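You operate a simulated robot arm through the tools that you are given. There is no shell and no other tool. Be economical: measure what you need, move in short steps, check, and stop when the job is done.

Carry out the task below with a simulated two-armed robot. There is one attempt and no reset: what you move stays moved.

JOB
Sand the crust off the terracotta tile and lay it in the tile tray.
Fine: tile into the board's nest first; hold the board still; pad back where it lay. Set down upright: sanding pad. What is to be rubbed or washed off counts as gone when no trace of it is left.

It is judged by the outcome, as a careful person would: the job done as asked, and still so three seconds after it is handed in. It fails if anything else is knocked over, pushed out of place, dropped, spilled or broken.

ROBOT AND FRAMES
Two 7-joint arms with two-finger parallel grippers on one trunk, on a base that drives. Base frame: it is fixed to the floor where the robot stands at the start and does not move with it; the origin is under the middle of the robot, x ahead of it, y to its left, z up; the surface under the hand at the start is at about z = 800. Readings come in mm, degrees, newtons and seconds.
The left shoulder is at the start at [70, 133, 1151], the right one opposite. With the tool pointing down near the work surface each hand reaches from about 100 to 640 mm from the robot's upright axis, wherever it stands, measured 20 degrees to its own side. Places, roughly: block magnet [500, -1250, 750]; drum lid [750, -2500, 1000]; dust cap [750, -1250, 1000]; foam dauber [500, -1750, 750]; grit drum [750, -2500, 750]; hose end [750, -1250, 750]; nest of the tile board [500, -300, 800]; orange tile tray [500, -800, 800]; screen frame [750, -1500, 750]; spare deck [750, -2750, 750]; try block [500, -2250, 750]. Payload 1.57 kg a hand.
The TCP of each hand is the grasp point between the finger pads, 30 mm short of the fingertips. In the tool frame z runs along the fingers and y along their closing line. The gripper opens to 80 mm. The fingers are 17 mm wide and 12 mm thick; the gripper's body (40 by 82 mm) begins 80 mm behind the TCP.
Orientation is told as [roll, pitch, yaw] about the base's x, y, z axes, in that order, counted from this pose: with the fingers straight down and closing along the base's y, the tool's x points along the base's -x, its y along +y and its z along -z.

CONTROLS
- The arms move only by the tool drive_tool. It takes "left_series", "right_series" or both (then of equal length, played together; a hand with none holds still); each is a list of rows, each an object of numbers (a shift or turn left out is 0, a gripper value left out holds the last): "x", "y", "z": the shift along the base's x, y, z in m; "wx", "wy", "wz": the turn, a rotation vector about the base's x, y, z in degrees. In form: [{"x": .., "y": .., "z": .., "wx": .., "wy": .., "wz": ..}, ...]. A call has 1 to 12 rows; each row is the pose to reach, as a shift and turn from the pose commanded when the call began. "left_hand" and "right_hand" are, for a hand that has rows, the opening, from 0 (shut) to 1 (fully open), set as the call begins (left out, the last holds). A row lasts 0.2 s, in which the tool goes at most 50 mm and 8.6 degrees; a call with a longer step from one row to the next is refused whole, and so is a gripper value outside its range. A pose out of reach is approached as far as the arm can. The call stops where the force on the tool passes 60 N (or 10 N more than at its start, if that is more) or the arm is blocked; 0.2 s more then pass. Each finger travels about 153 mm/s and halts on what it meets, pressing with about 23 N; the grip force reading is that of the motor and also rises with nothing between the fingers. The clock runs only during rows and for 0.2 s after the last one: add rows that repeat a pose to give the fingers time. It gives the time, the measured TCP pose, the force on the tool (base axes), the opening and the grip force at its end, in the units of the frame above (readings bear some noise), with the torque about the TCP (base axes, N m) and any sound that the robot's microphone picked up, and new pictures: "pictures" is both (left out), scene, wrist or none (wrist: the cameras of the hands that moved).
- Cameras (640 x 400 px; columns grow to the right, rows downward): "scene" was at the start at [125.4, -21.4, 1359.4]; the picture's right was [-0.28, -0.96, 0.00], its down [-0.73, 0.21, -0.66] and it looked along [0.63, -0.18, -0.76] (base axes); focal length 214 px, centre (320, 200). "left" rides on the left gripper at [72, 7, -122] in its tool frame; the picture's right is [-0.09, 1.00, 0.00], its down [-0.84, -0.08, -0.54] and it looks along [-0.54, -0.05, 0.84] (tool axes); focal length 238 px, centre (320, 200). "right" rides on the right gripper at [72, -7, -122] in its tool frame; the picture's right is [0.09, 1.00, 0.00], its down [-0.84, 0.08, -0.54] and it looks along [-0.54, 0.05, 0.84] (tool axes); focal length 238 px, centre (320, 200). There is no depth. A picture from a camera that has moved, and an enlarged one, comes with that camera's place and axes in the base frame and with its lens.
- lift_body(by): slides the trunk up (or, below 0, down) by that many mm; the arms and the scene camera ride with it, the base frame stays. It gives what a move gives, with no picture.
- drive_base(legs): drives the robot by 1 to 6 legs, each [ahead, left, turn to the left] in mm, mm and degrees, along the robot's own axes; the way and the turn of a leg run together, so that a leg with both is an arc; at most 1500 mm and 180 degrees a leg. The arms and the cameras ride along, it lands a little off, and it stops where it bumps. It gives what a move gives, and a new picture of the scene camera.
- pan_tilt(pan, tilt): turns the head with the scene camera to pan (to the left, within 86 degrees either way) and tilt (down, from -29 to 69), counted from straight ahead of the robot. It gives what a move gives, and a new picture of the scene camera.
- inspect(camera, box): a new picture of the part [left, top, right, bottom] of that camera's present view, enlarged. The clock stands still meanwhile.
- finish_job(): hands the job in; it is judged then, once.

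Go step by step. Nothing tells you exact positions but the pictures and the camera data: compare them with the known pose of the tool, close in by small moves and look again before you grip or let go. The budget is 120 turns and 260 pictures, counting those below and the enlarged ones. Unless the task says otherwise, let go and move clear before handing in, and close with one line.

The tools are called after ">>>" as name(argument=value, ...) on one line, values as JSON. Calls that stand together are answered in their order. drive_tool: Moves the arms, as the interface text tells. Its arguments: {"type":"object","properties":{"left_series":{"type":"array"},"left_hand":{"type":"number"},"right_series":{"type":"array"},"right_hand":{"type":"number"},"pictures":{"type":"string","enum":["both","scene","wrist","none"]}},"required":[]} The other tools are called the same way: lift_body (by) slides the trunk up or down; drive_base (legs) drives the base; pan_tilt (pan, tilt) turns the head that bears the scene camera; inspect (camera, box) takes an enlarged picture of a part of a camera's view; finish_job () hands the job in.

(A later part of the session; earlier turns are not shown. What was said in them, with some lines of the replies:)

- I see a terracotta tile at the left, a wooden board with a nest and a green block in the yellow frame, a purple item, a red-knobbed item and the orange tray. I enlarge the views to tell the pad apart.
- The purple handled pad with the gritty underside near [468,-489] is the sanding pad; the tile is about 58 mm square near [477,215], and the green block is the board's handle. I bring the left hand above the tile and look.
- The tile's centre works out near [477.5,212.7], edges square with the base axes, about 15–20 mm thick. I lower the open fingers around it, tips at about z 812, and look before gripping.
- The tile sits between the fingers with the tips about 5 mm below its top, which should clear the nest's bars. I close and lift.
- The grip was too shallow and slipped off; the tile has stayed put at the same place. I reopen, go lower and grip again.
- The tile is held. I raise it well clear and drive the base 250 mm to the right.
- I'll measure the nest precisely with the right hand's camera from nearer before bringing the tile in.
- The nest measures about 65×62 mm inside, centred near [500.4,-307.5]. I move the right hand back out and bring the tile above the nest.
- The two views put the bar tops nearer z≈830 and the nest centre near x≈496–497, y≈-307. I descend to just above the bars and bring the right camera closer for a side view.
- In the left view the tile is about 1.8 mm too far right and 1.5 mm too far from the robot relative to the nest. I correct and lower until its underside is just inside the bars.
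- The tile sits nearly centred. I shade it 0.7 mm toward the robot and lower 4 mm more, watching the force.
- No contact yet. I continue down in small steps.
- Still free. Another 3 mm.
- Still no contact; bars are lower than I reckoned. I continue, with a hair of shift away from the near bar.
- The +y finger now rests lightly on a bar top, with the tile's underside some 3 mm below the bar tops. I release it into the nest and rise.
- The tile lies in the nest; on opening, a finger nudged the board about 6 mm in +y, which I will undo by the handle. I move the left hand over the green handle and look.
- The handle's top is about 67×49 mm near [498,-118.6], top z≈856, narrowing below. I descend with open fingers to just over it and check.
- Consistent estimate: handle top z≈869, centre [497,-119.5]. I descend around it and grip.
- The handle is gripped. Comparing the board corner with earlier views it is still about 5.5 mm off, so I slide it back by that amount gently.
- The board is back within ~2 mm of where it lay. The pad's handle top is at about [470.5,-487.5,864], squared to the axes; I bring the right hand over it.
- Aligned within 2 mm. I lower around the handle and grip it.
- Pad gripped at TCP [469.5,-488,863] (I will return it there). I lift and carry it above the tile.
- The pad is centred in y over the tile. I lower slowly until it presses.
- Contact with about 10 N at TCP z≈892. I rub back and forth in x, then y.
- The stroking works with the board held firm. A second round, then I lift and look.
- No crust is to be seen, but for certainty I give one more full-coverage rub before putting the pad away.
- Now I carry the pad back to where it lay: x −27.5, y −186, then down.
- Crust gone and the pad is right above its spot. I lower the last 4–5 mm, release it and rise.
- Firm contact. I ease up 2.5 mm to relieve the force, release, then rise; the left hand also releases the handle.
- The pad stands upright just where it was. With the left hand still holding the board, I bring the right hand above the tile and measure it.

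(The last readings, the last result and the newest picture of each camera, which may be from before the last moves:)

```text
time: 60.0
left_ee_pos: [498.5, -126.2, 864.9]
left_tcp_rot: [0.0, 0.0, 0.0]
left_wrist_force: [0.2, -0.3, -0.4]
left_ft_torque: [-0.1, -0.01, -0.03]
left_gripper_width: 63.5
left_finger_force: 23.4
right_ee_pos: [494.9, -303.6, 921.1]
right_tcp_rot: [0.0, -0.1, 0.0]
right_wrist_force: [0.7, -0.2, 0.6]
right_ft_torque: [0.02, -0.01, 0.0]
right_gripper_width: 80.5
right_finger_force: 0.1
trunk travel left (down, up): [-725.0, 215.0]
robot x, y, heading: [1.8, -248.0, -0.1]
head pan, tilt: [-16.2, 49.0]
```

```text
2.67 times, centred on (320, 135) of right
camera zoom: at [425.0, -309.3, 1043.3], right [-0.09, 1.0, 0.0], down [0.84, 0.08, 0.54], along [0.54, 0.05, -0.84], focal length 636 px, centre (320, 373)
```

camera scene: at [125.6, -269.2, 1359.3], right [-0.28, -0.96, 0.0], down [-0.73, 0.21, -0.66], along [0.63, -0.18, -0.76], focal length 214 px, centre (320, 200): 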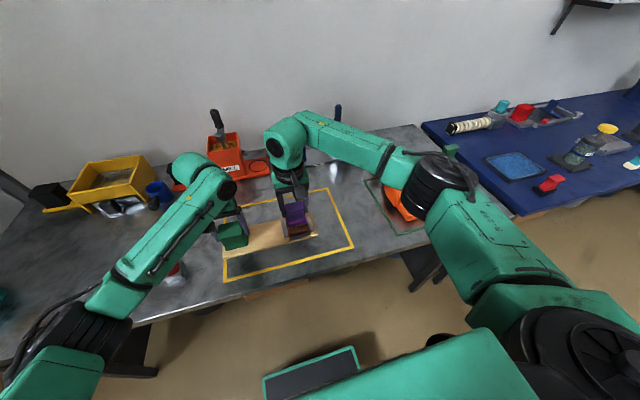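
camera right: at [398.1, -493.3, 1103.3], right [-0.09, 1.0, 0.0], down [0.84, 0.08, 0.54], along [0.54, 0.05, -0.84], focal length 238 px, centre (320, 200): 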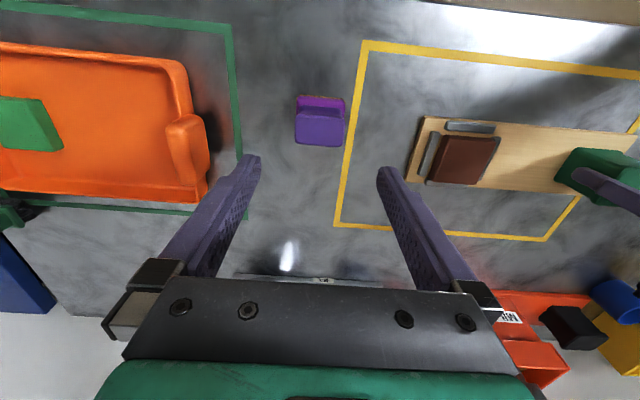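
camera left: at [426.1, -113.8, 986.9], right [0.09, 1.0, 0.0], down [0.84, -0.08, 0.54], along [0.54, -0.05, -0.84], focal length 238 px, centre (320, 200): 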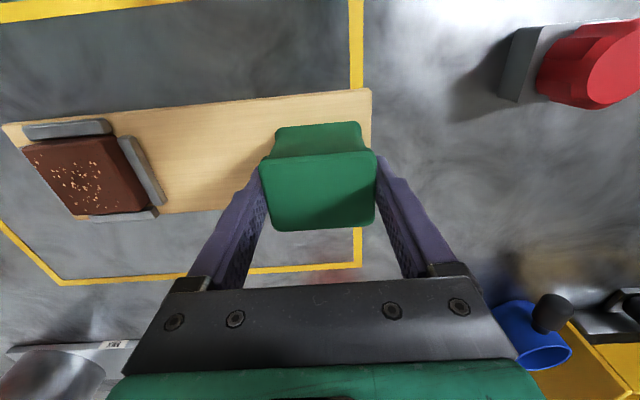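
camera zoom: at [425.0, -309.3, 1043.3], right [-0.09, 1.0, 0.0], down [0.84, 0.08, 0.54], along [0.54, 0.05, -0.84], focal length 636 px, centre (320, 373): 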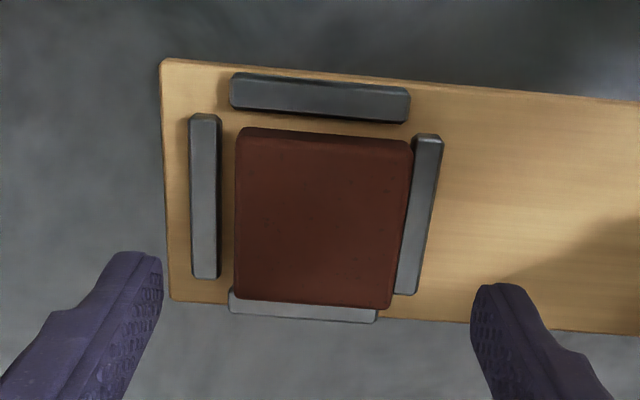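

Clean tile, centred near [499,-303], against the far/+y bars. I lower the fingers until just above the bar tops and grip.

>>> drive_tool(right_series=[{"x": 0.002, "y": 0.0, "z": -0.03}, {"x": 0.002, "z": -0.055}, {"x": 0.002, "z": -0.066}, {"x": 0.002, "z": -0.0715}, {"x": 0.002, "z": -0.0715}], pictures="none")

>>> drive_tool(right_series=[{"z": 0}, {"z": 0}, {"z": 0}], right_hand=0, pictures="none")

>>> drive_tool(right_series=[{"z": 0.003}, {"z": 0.006}, {"z": 0.01}, {"z": 0.01}], pictures="wrist")

```text
time: 61.2
left_ee_pos: [499.2, -126.3, 865.5]
left_tcp_rot: [0.0, 0.0, 0.0]
left_wrist_force: [-0.3, 1.2, -0.5]
left_ft_torque: [0.02, 0.02, -0.05]
left_gripper_width: 63.5
left_finger_force: 22.7
right_ee_pos: [499.0, -303.2, 850.0]
right_tcp_rot: [0.0, 0.0, 0.0]
right_wrist_force: [0.3, 0.3, -0.7]
right_ft_torque: [-0.03, -0.01, 0.01]
right_gripper_width: 79.9
right_finger_force: 0.0
trunk travel left (down, up): [-725.0, 215.0]
robot x, y, heading: [-0.2, -246.0, -0.1]
head pan, tilt: [-16.2, 49.0]
```

```text
time: 62.0
left_ee_pos: [498.0, -126.6, 865.4]
left_tcp_rot: [-0.1, 0.0, 0.0]
left_wrist_force: [-0.1, 1.3, 0.3]
left_ft_torque: [-0.02, 0.01, -0.04]
left_gripper_width: 63.6
left_finger_force: 23.4
right_ee_pos: [499.1, -302.1, 850.2]
right_tcp_rot: [0.0, 0.1, 0.0]
right_wrist_force: [0.5, -1.4, -1.4]
right_ft_torque: [-0.04, -0.03, 0.04]
right_gripper_width: 59.0
right_finger_force: 23.3
trunk travel left (down, up): [-725.0, 215.0]
robot x, y, heading: [-1.6, -249.7, 0.0]
head pan, tilt: [-16.2, 49.0]
```

```text
time: 63.0
left_ee_pos: [498.9, -127.2, 865.8]
left_tcp_rot: [0.2, -0.1, -0.1]
left_wrist_force: [-0.6, 0.1, 0.2]
left_ft_torque: [0.1, -0.05, -0.01]
left_gripper_width: 63.5
left_finger_force: 23.6
right_ee_pos: [498.4, -301.8, 859.4]
right_tcp_rot: [-0.1, 0.1, 0.1]
right_wrist_force: [0.0, -0.8, -0.6]
right_ft_torque: [-0.01, -0.01, 0.03]
right_gripper_width: 59.2
right_finger_force: 22.8
trunk travel left (down, up): [-725.0, 215.0]
robot x, y, heading: [1.1, -246.6, -0.2]
head pan, tilt: [-16.2, 49.0]
camera right: at [427.1, -309.0, 982.0], right [-0.09, 1.0, 0.0], down [0.84, 0.08, 0.54], along [0.54, 0.05, -0.84], focal length 238 px, centre (320, 200)
```

right: 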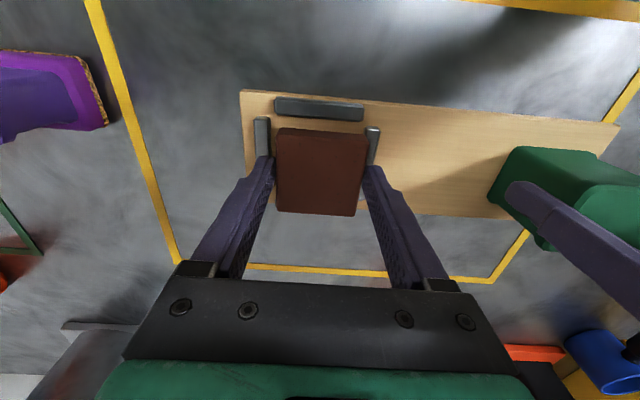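

The tile is held. I raise it gently, then open the left hand and lift it clear of the handle.

>>> drive_tool(right_series=[{"z": 0.01}, {"z": 0.025}, {"z": 0.04}, {"z": 0.06}, {"z": 0.08}, {"z": 0.1}, {"z": 0.11}, {"z": 0.11}], pictures="none")

>>> drive_tool(left_series=[{"z": 0}, {"z": 0}, {"z": 0}, {"z": 0.03}, {"z": 0.06}, {"z": 0.1}, {"z": 0.14}, {"z": 0.18}], left_hand=1, pictures="both")

>>> inspect(camera="scene", box=[200, 160, 520, 290])

```text
time: 64.8
left_ee_pos: [498.7, -125.6, 865.2]
left_tcp_rot: [0.0, 0.0, 0.1]
left_wrist_force: [-0.6, 0.2, -0.8]
left_ft_torque: [-0.05, 0.02, 0.0]
left_gripper_width: 63.4
left_finger_force: 23.3
right_ee_pos: [497.7, -303.4, 970.3]
right_tcp_rot: [0.1, 0.0, 0.0]
right_wrist_force: [-0.2, 1.0, -1.4]
right_ft_torque: [-0.01, 0.01, -0.04]
right_gripper_width: 59.5
right_finger_force: 22.5
trunk travel left (down, up): [-725.0, 215.0]
robot x, y, heading: [0.9, -250.7, 0.1]
head pan, tilt: [-16.2, 49.0]
```

```text
time: 66.6
left_ee_pos: [497.0, -124.8, 1046.0]
left_tcp_rot: [0.0, 0.0, 0.2]
left_wrist_force: [-1.0, -0.9, -0.2]
left_ft_torque: [-0.01, -0.02, -0.01]
left_gripper_width: 79.9
left_finger_force: 0.1
right_ee_pos: [497.8, -303.4, 970.7]
right_tcp_rot: [0.0, 0.0, 0.1]
right_wrist_force: [0.3, -0.5, -0.9]
right_ft_torque: [0.0, 0.04, -0.02]
right_gripper_width: 59.4
right_finger_force: 22.8
trunk travel left (down, up): [-725.0, 215.0]
robot x, y, heading: [3.8, -245.4, 0.0]
head pan, tilt: [-16.2, 49.0]
camera scene: at [124.8, -269.8, 1359.3], right [-0.28, -0.96, 0.0], down [-0.72, 0.21, -0.66], along [0.63, -0.18, -0.75], focal length 214 px, centre (320, 200)
camera left: at [425.2, -118.5, 1168.2], right [0.09, 1.0, 0.0], down [0.84, -0.08, 0.54], along [0.54, -0.05, -0.84], focal length 238 px, centre (320, 200)
```

scene: 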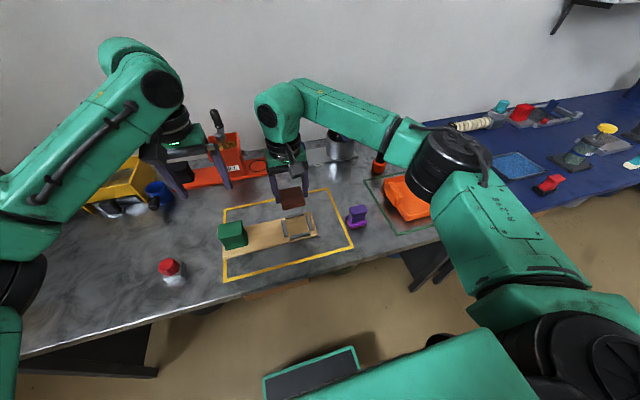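
left: 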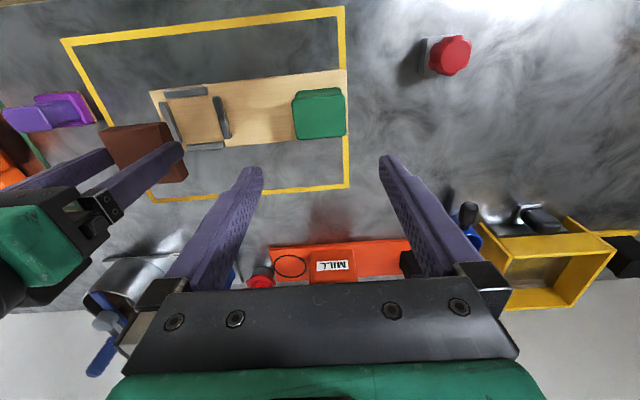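

```text
2.00 times, centred on (360, 225) of scene
camera zoom: at [124.8, -269.8, 1359.3], right [-0.28, -0.96, 0.0], down [-0.72, 0.21, -0.66], along [0.63, -0.18, -0.75], focal length 429 px, centre (240, 150)
```

zoom: 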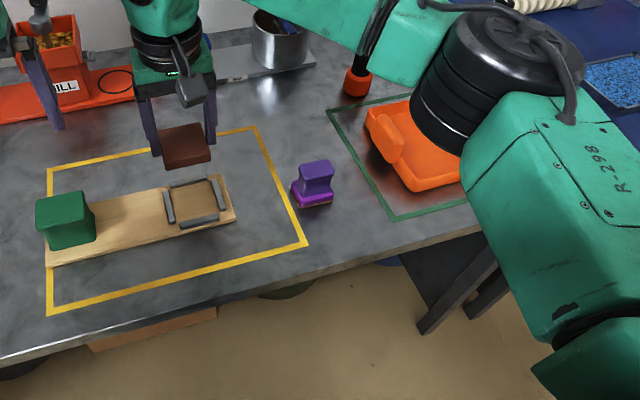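

The board sits inside its frame and the tile is held. I drive 350 mm to the right toward the tray.

>>> drive_base(legs=[[0, -350, 0]])

>>> inspect(camera="right", box=[0, 0, 640, 400])

```text
time: 68.9
left_ee_pos: [499.0, -476.3, 1045.3]
left_tcp_rot: [0.0, 0.0, 0.0]
left_wrist_force: [0.8, -0.1, 0.0]
left_ft_torque: [-0.01, 0.0, -0.01]
left_gripper_width: 80.0
left_finger_force: 0.1
right_ee_pos: [497.7, -655.0, 969.5]
right_tcp_rot: [0.0, 0.1, -0.2]
right_wrist_force: [1.4, 0.6, -1.0]
right_ft_torque: [0.01, 0.02, 0.01]
right_gripper_width: 59.4
right_finger_force: 22.9
trunk travel left (down, up): [-725.0, 215.0]
robot x, y, heading: [0.1, -597.4, -0.2]
head pan, tilt: [-16.2, 49.0]
camera scene: at [125.3, -619.4, 1359.3], right [-0.28, -0.96, 0.0], down [-0.72, 0.21, -0.66], along [0.63, -0.18, -0.76], focal length 214 px, centre (320, 200)
```

scene: 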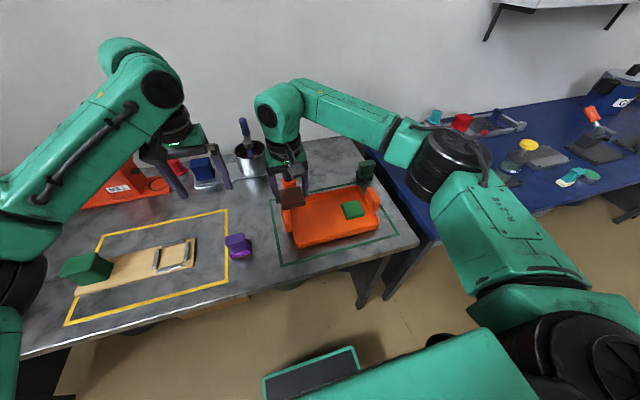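

```text
1.00 times, centred on (320, 200) of right (not enlarged: the box is as wide or as high as the picture)
camera zoom: at [426.5, -660.0, 1092.0], right [-0.09, 1.0, 0.0], down [0.84, 0.08, 0.54], along [0.54, 0.05, -0.84], focal length 238 px, centre (320, 200)
```

zoom: 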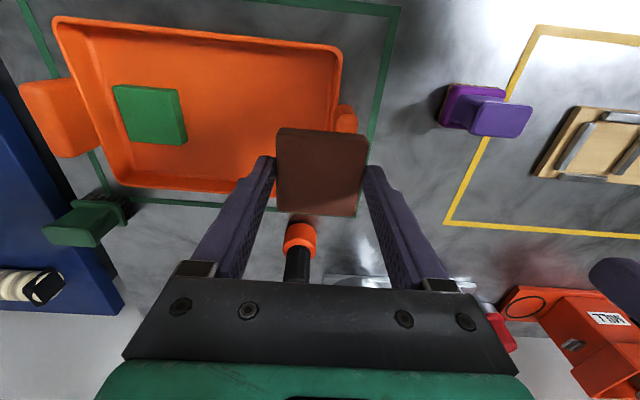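

Tray interior spans about x 435–575, y −895…−655, with the green tile near y −845. I aim for [505,-728], coming down to z 900 first and looking.

>>> drive_tool(right_series=[{"x": 0.003, "y": -0.025}, {"x": 0.006, "y": -0.05}, {"x": 0.008, "y": -0.073}, {"x": 0.008, "y": -0.073, "z": -0.03}, {"x": 0.008, "y": -0.073, "z": -0.06}, {"x": 0.008, "y": -0.073, "z": -0.08}, {"x": 0.008, "y": -0.073, "z": -0.08}], pictures="wrist")

>>> inspect(camera="scene", box=[250, 160, 410, 270])

```text
time: 70.5
left_ee_pos: [498.6, -476.0, 1045.9]
left_tcp_rot: [0.0, 0.0, -0.2]
left_wrist_force: [0.4, 0.1, -0.3]
left_ft_torque: [-0.04, -0.01, 0.02]
left_gripper_width: 79.9
left_finger_force: 0.1
right_ee_pos: [504.8, -727.0, 889.4]
right_tcp_rot: [0.0, 0.0, -0.1]
right_wrist_force: [0.4, -0.3, -0.9]
right_ft_torque: [0.0, 0.0, 0.02]
right_gripper_width: 59.3
right_finger_force: 23.0
trunk travel left (down, up): [-725.0, 215.0]
robot x, y, heading: [-1.0, -599.7, 0.3]
head pan, tilt: [-16.2, 49.0]
camera right: at [433.8, -733.5, 1011.2], right [-0.09, 1.0, 0.0], down [0.84, 0.08, 0.54], along [0.54, 0.05, -0.84], focal length 238 px, centre (320, 200)
```

right: 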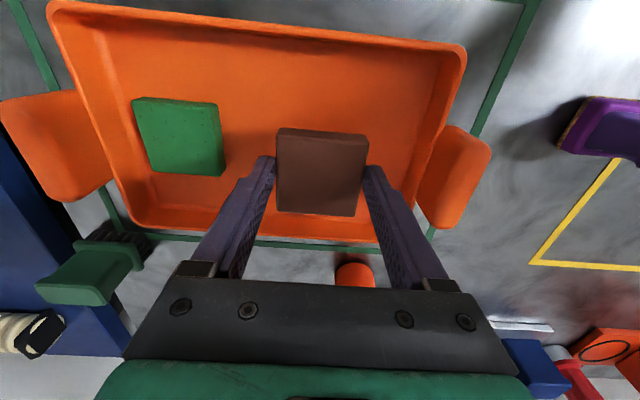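

```text
3.64 times, centred on (330, 215) of scene
camera zoom: at [125.2, -620.0, 1359.3], right [-0.28, -0.96, 0.0], down [-0.72, 0.21, -0.66], along [0.63, -0.18, -0.76], focal length 780 px, centre (284, 146)
```

zoom: 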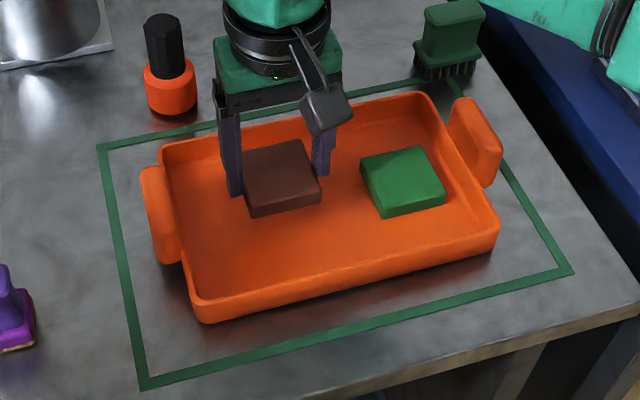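

Good place, clear of the green tile and the walls. I lower to near the floor.

>>> drive_tool(right_series=[{"z": -0.015}, {"z": -0.03}, {"z": -0.036}, {"z": -0.04}, {"z": -0.04}], pictures="none")

>>> drive_tool(right_series=[{"z": -0.001}, {"z": -0.002}, {"z": -0.003}, {"z": -0.003}], pictures="none")

>>> inspect(camera="scene", box=[280, 190, 360, 240])

```text
time: 71.7
left_ee_pos: [498.9, -477.1, 1046.1]
left_tcp_rot: [0.0, 0.0, -0.1]
left_wrist_force: [-0.9, -0.5, 0.2]
left_ft_torque: [0.0, 0.0, -0.01]
left_gripper_width: 80.2
left_finger_force: 0.0
right_ee_pos: [505.5, -728.1, 850.4]
right_tcp_rot: [0.0, 0.0, -0.2]
right_wrist_force: [1.2, -0.4, -1.5]
right_ft_torque: [0.01, -0.02, 0.03]
right_gripper_width: 59.4
right_finger_force: 23.5
trunk travel left (down, up): [-725.0, 215.0]
robot x, y, heading: [-0.7, -598.0, 0.1]
head pan, tilt: [-16.2, 49.0]
```

```text
time: 72.7
left_ee_pos: [498.4, -477.0, 1045.3]
left_tcp_rot: [0.0, 0.0, 0.0]
left_wrist_force: [0.3, -0.8, -0.2]
left_ft_torque: [0.0, 0.0, -0.04]
left_gripper_width: 80.0
left_finger_force: 0.0
right_ee_pos: [505.7, -727.7, 847.2]
right_tcp_rot: [-0.1, -0.1, -0.1]
right_wrist_force: [0.2, -0.2, 0.0]
right_ft_torque: [0.0, 0.02, -0.01]
right_gripper_width: 59.4
right_finger_force: 23.0
trunk travel left (down, up): [-725.0, 215.0]
robot x, y, heading: [0.5, -595.9, -0.3]
head pan, tilt: [-16.2, 49.0]
```

```text
8.00 times, centred on (320, 215) of scene
camera zoom: at [125.3, -620.2, 1359.3], right [-0.28, -0.96, 0.0], down [-0.72, 0.21, -0.66], along [0.63, -0.18, -0.76], focal length 1716 px, centre (320, 80)
```

zoom: 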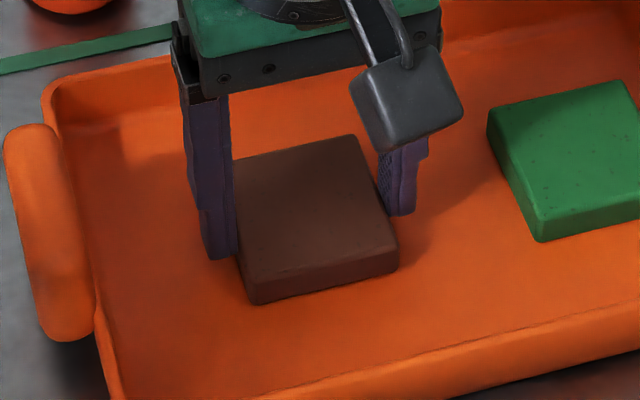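

>>> drive_tool(right_series=[{"z": -0.001}, {"z": -0.002}, {"z": -0.003}, {"z": -0.003}], pictures="none")

```text
time: 73.7
left_ee_pos: [496.1, -477.0, 1046.4]
left_tcp_rot: [-0.1, -0.1, -0.1]
left_wrist_force: [0.2, 0.7, 0.4]
left_ft_torque: [0.02, -0.02, 0.02]
left_gripper_width: 79.8
left_finger_force: 0.0
right_ee_pos: [504.6, -728.7, 845.4]
right_tcp_rot: [0.1, -0.1, 0.0]
right_wrist_force: [1.7, -0.2, 5.4]
right_ft_torque: [-0.16, 0.1, 0.04]
right_gripper_width: 59.3
right_finger_force: 22.9
trunk travel left (down, up): [-725.0, 215.0]
robot x, y, heading: [2.1, -597.4, 0.0]
head pan, tilt: [-16.2, 49.0]
```

The tile touches the tray floor. I release it and rise clear.

>>> drive_tool(right_series=[{"z": 0.001}, {"z": 0.001}, {"z": 0.001}, {"z": 0.001}], right_hand=1, pictures="none")

>>> drive_tool(right_series=[{"z": 0.03}, {"z": 0.06}, {"z": 0.1}, {"z": 0.14}, {"z": 0.18}, {"z": 0.18}], pictures="both")

>>> inspect(camera="right", box=[200, 60, 440, 210])

>>> inspect(camera="scene", box=[40, 180, 280, 330])

```text
time: 74.7
left_ee_pos: [498.0, -475.8, 1045.9]
left_tcp_rot: [0.1, 0.0, -0.1]
left_wrist_force: [-0.1, 0.1, 0.0]
left_ft_torque: [0.01, -0.03, -0.03]
left_gripper_width: 80.0
left_finger_force: 0.1
right_ee_pos: [505.7, -728.3, 845.2]
right_tcp_rot: [0.0, 0.0, -0.1]
right_wrist_force: [0.0, -0.3, -0.4]
right_ft_torque: [0.0, 0.01, -0.02]
right_gripper_width: 80.0
right_finger_force: 0.0
trunk travel left (down, up): [-725.0, 215.0]
robot x, y, heading: [1.9, -599.6, 0.0]
head pan, tilt: [-16.2, 49.0]
```

```text
time: 76.1
left_ee_pos: [498.8, -476.5, 1045.5]
left_tcp_rot: [0.0, 0.0, -0.1]
left_wrist_force: [0.7, 0.3, 0.4]
left_ft_torque: [0.02, -0.02, -0.01]
left_gripper_width: 80.0
left_finger_force: 0.0
right_ee_pos: [505.4, -725.3, 1026.8]
right_tcp_rot: [0.0, -0.1, -0.1]
right_wrist_force: [0.0, 0.7, 0.3]
right_ft_torque: [-0.01, 0.0, 0.02]
right_gripper_width: 79.8
right_finger_force: 0.0
trunk travel left (down, up): [-725.0, 215.0]
robot x, y, heading: [-0.9, -598.5, -0.2]
head pan, tilt: [-16.2, 49.0]
camera scene: at [125.4, -620.4, 1359.3], right [-0.28, -0.96, 0.0], down [-0.72, 0.21, -0.66], along [0.63, -0.18, -0.76], focal length 214 px, centre (320, 200)
camera right: at [434.0, -732.7, 1148.2], right [-0.09, 1.0, 0.0], down [0.84, 0.08, 0.54], along [0.54, 0.05, -0.84], focal length 238 px, centre (320, 200)
```

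scene: 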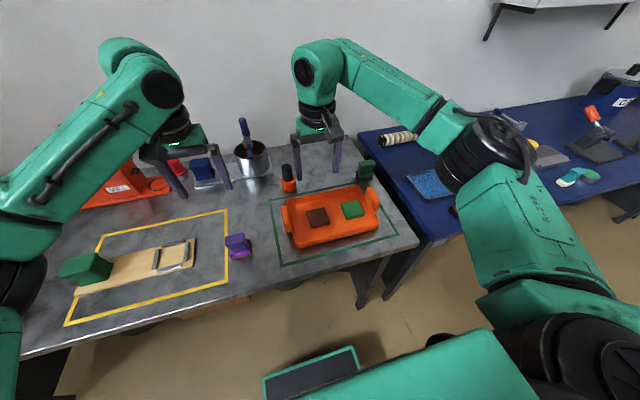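
right: 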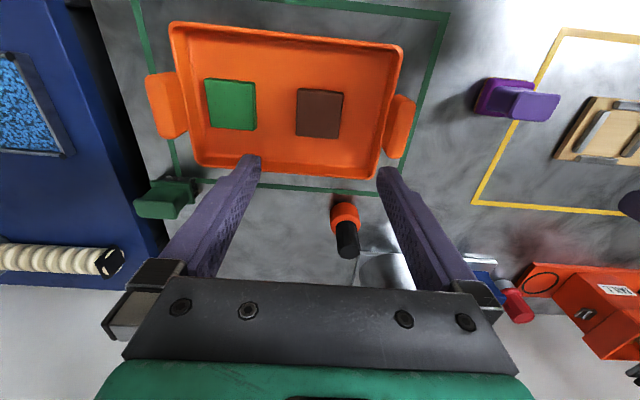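

```text
2.67 times, centred on (320, 135) of right
camera zoom: at [434.0, -732.7, 1148.2], right [-0.09, 1.0, 0.0], down [0.84, 0.08, 0.54], along [0.54, 0.05, -0.84], focal length 636 px, centre (320, 373)
```

zoom: 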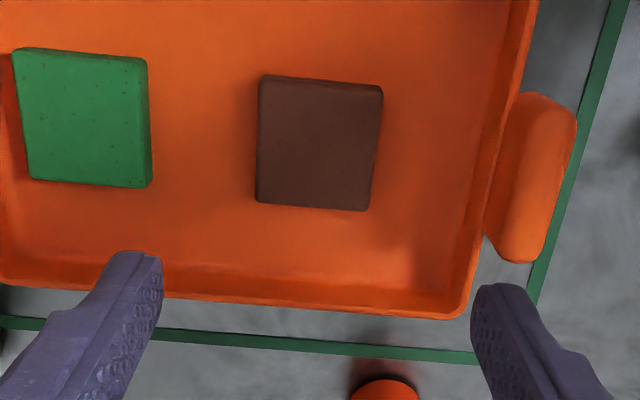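

```text
2.67 times, centred on (160, 255) of scene
camera zoom: at [125.4, -620.4, 1359.3], right [-0.28, -0.96, 0.0], down [-0.72, 0.21, -0.66], along [0.63, -0.18, -0.76], focal length 572 px, centre (747, 53)
```

zoom: 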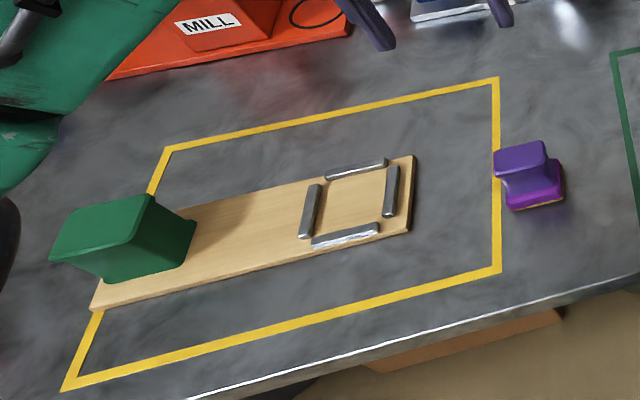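

The clean tile lies flat in the tray, the pad is upright where it lay, the board is in its frame, and both hands are clear. I hand the job in.

>>> finish_job()

```text
The job is handed in.
```

The tile is sanded clean with no crust visible and lies flat in the orange tray. The pad is upright where it lay, and the left hand held the board still throughout the sanding. When I set the tile in the nest, a finger nudged the board several millimetres. I slid it back by its handle to within about 2 mm of where it started.
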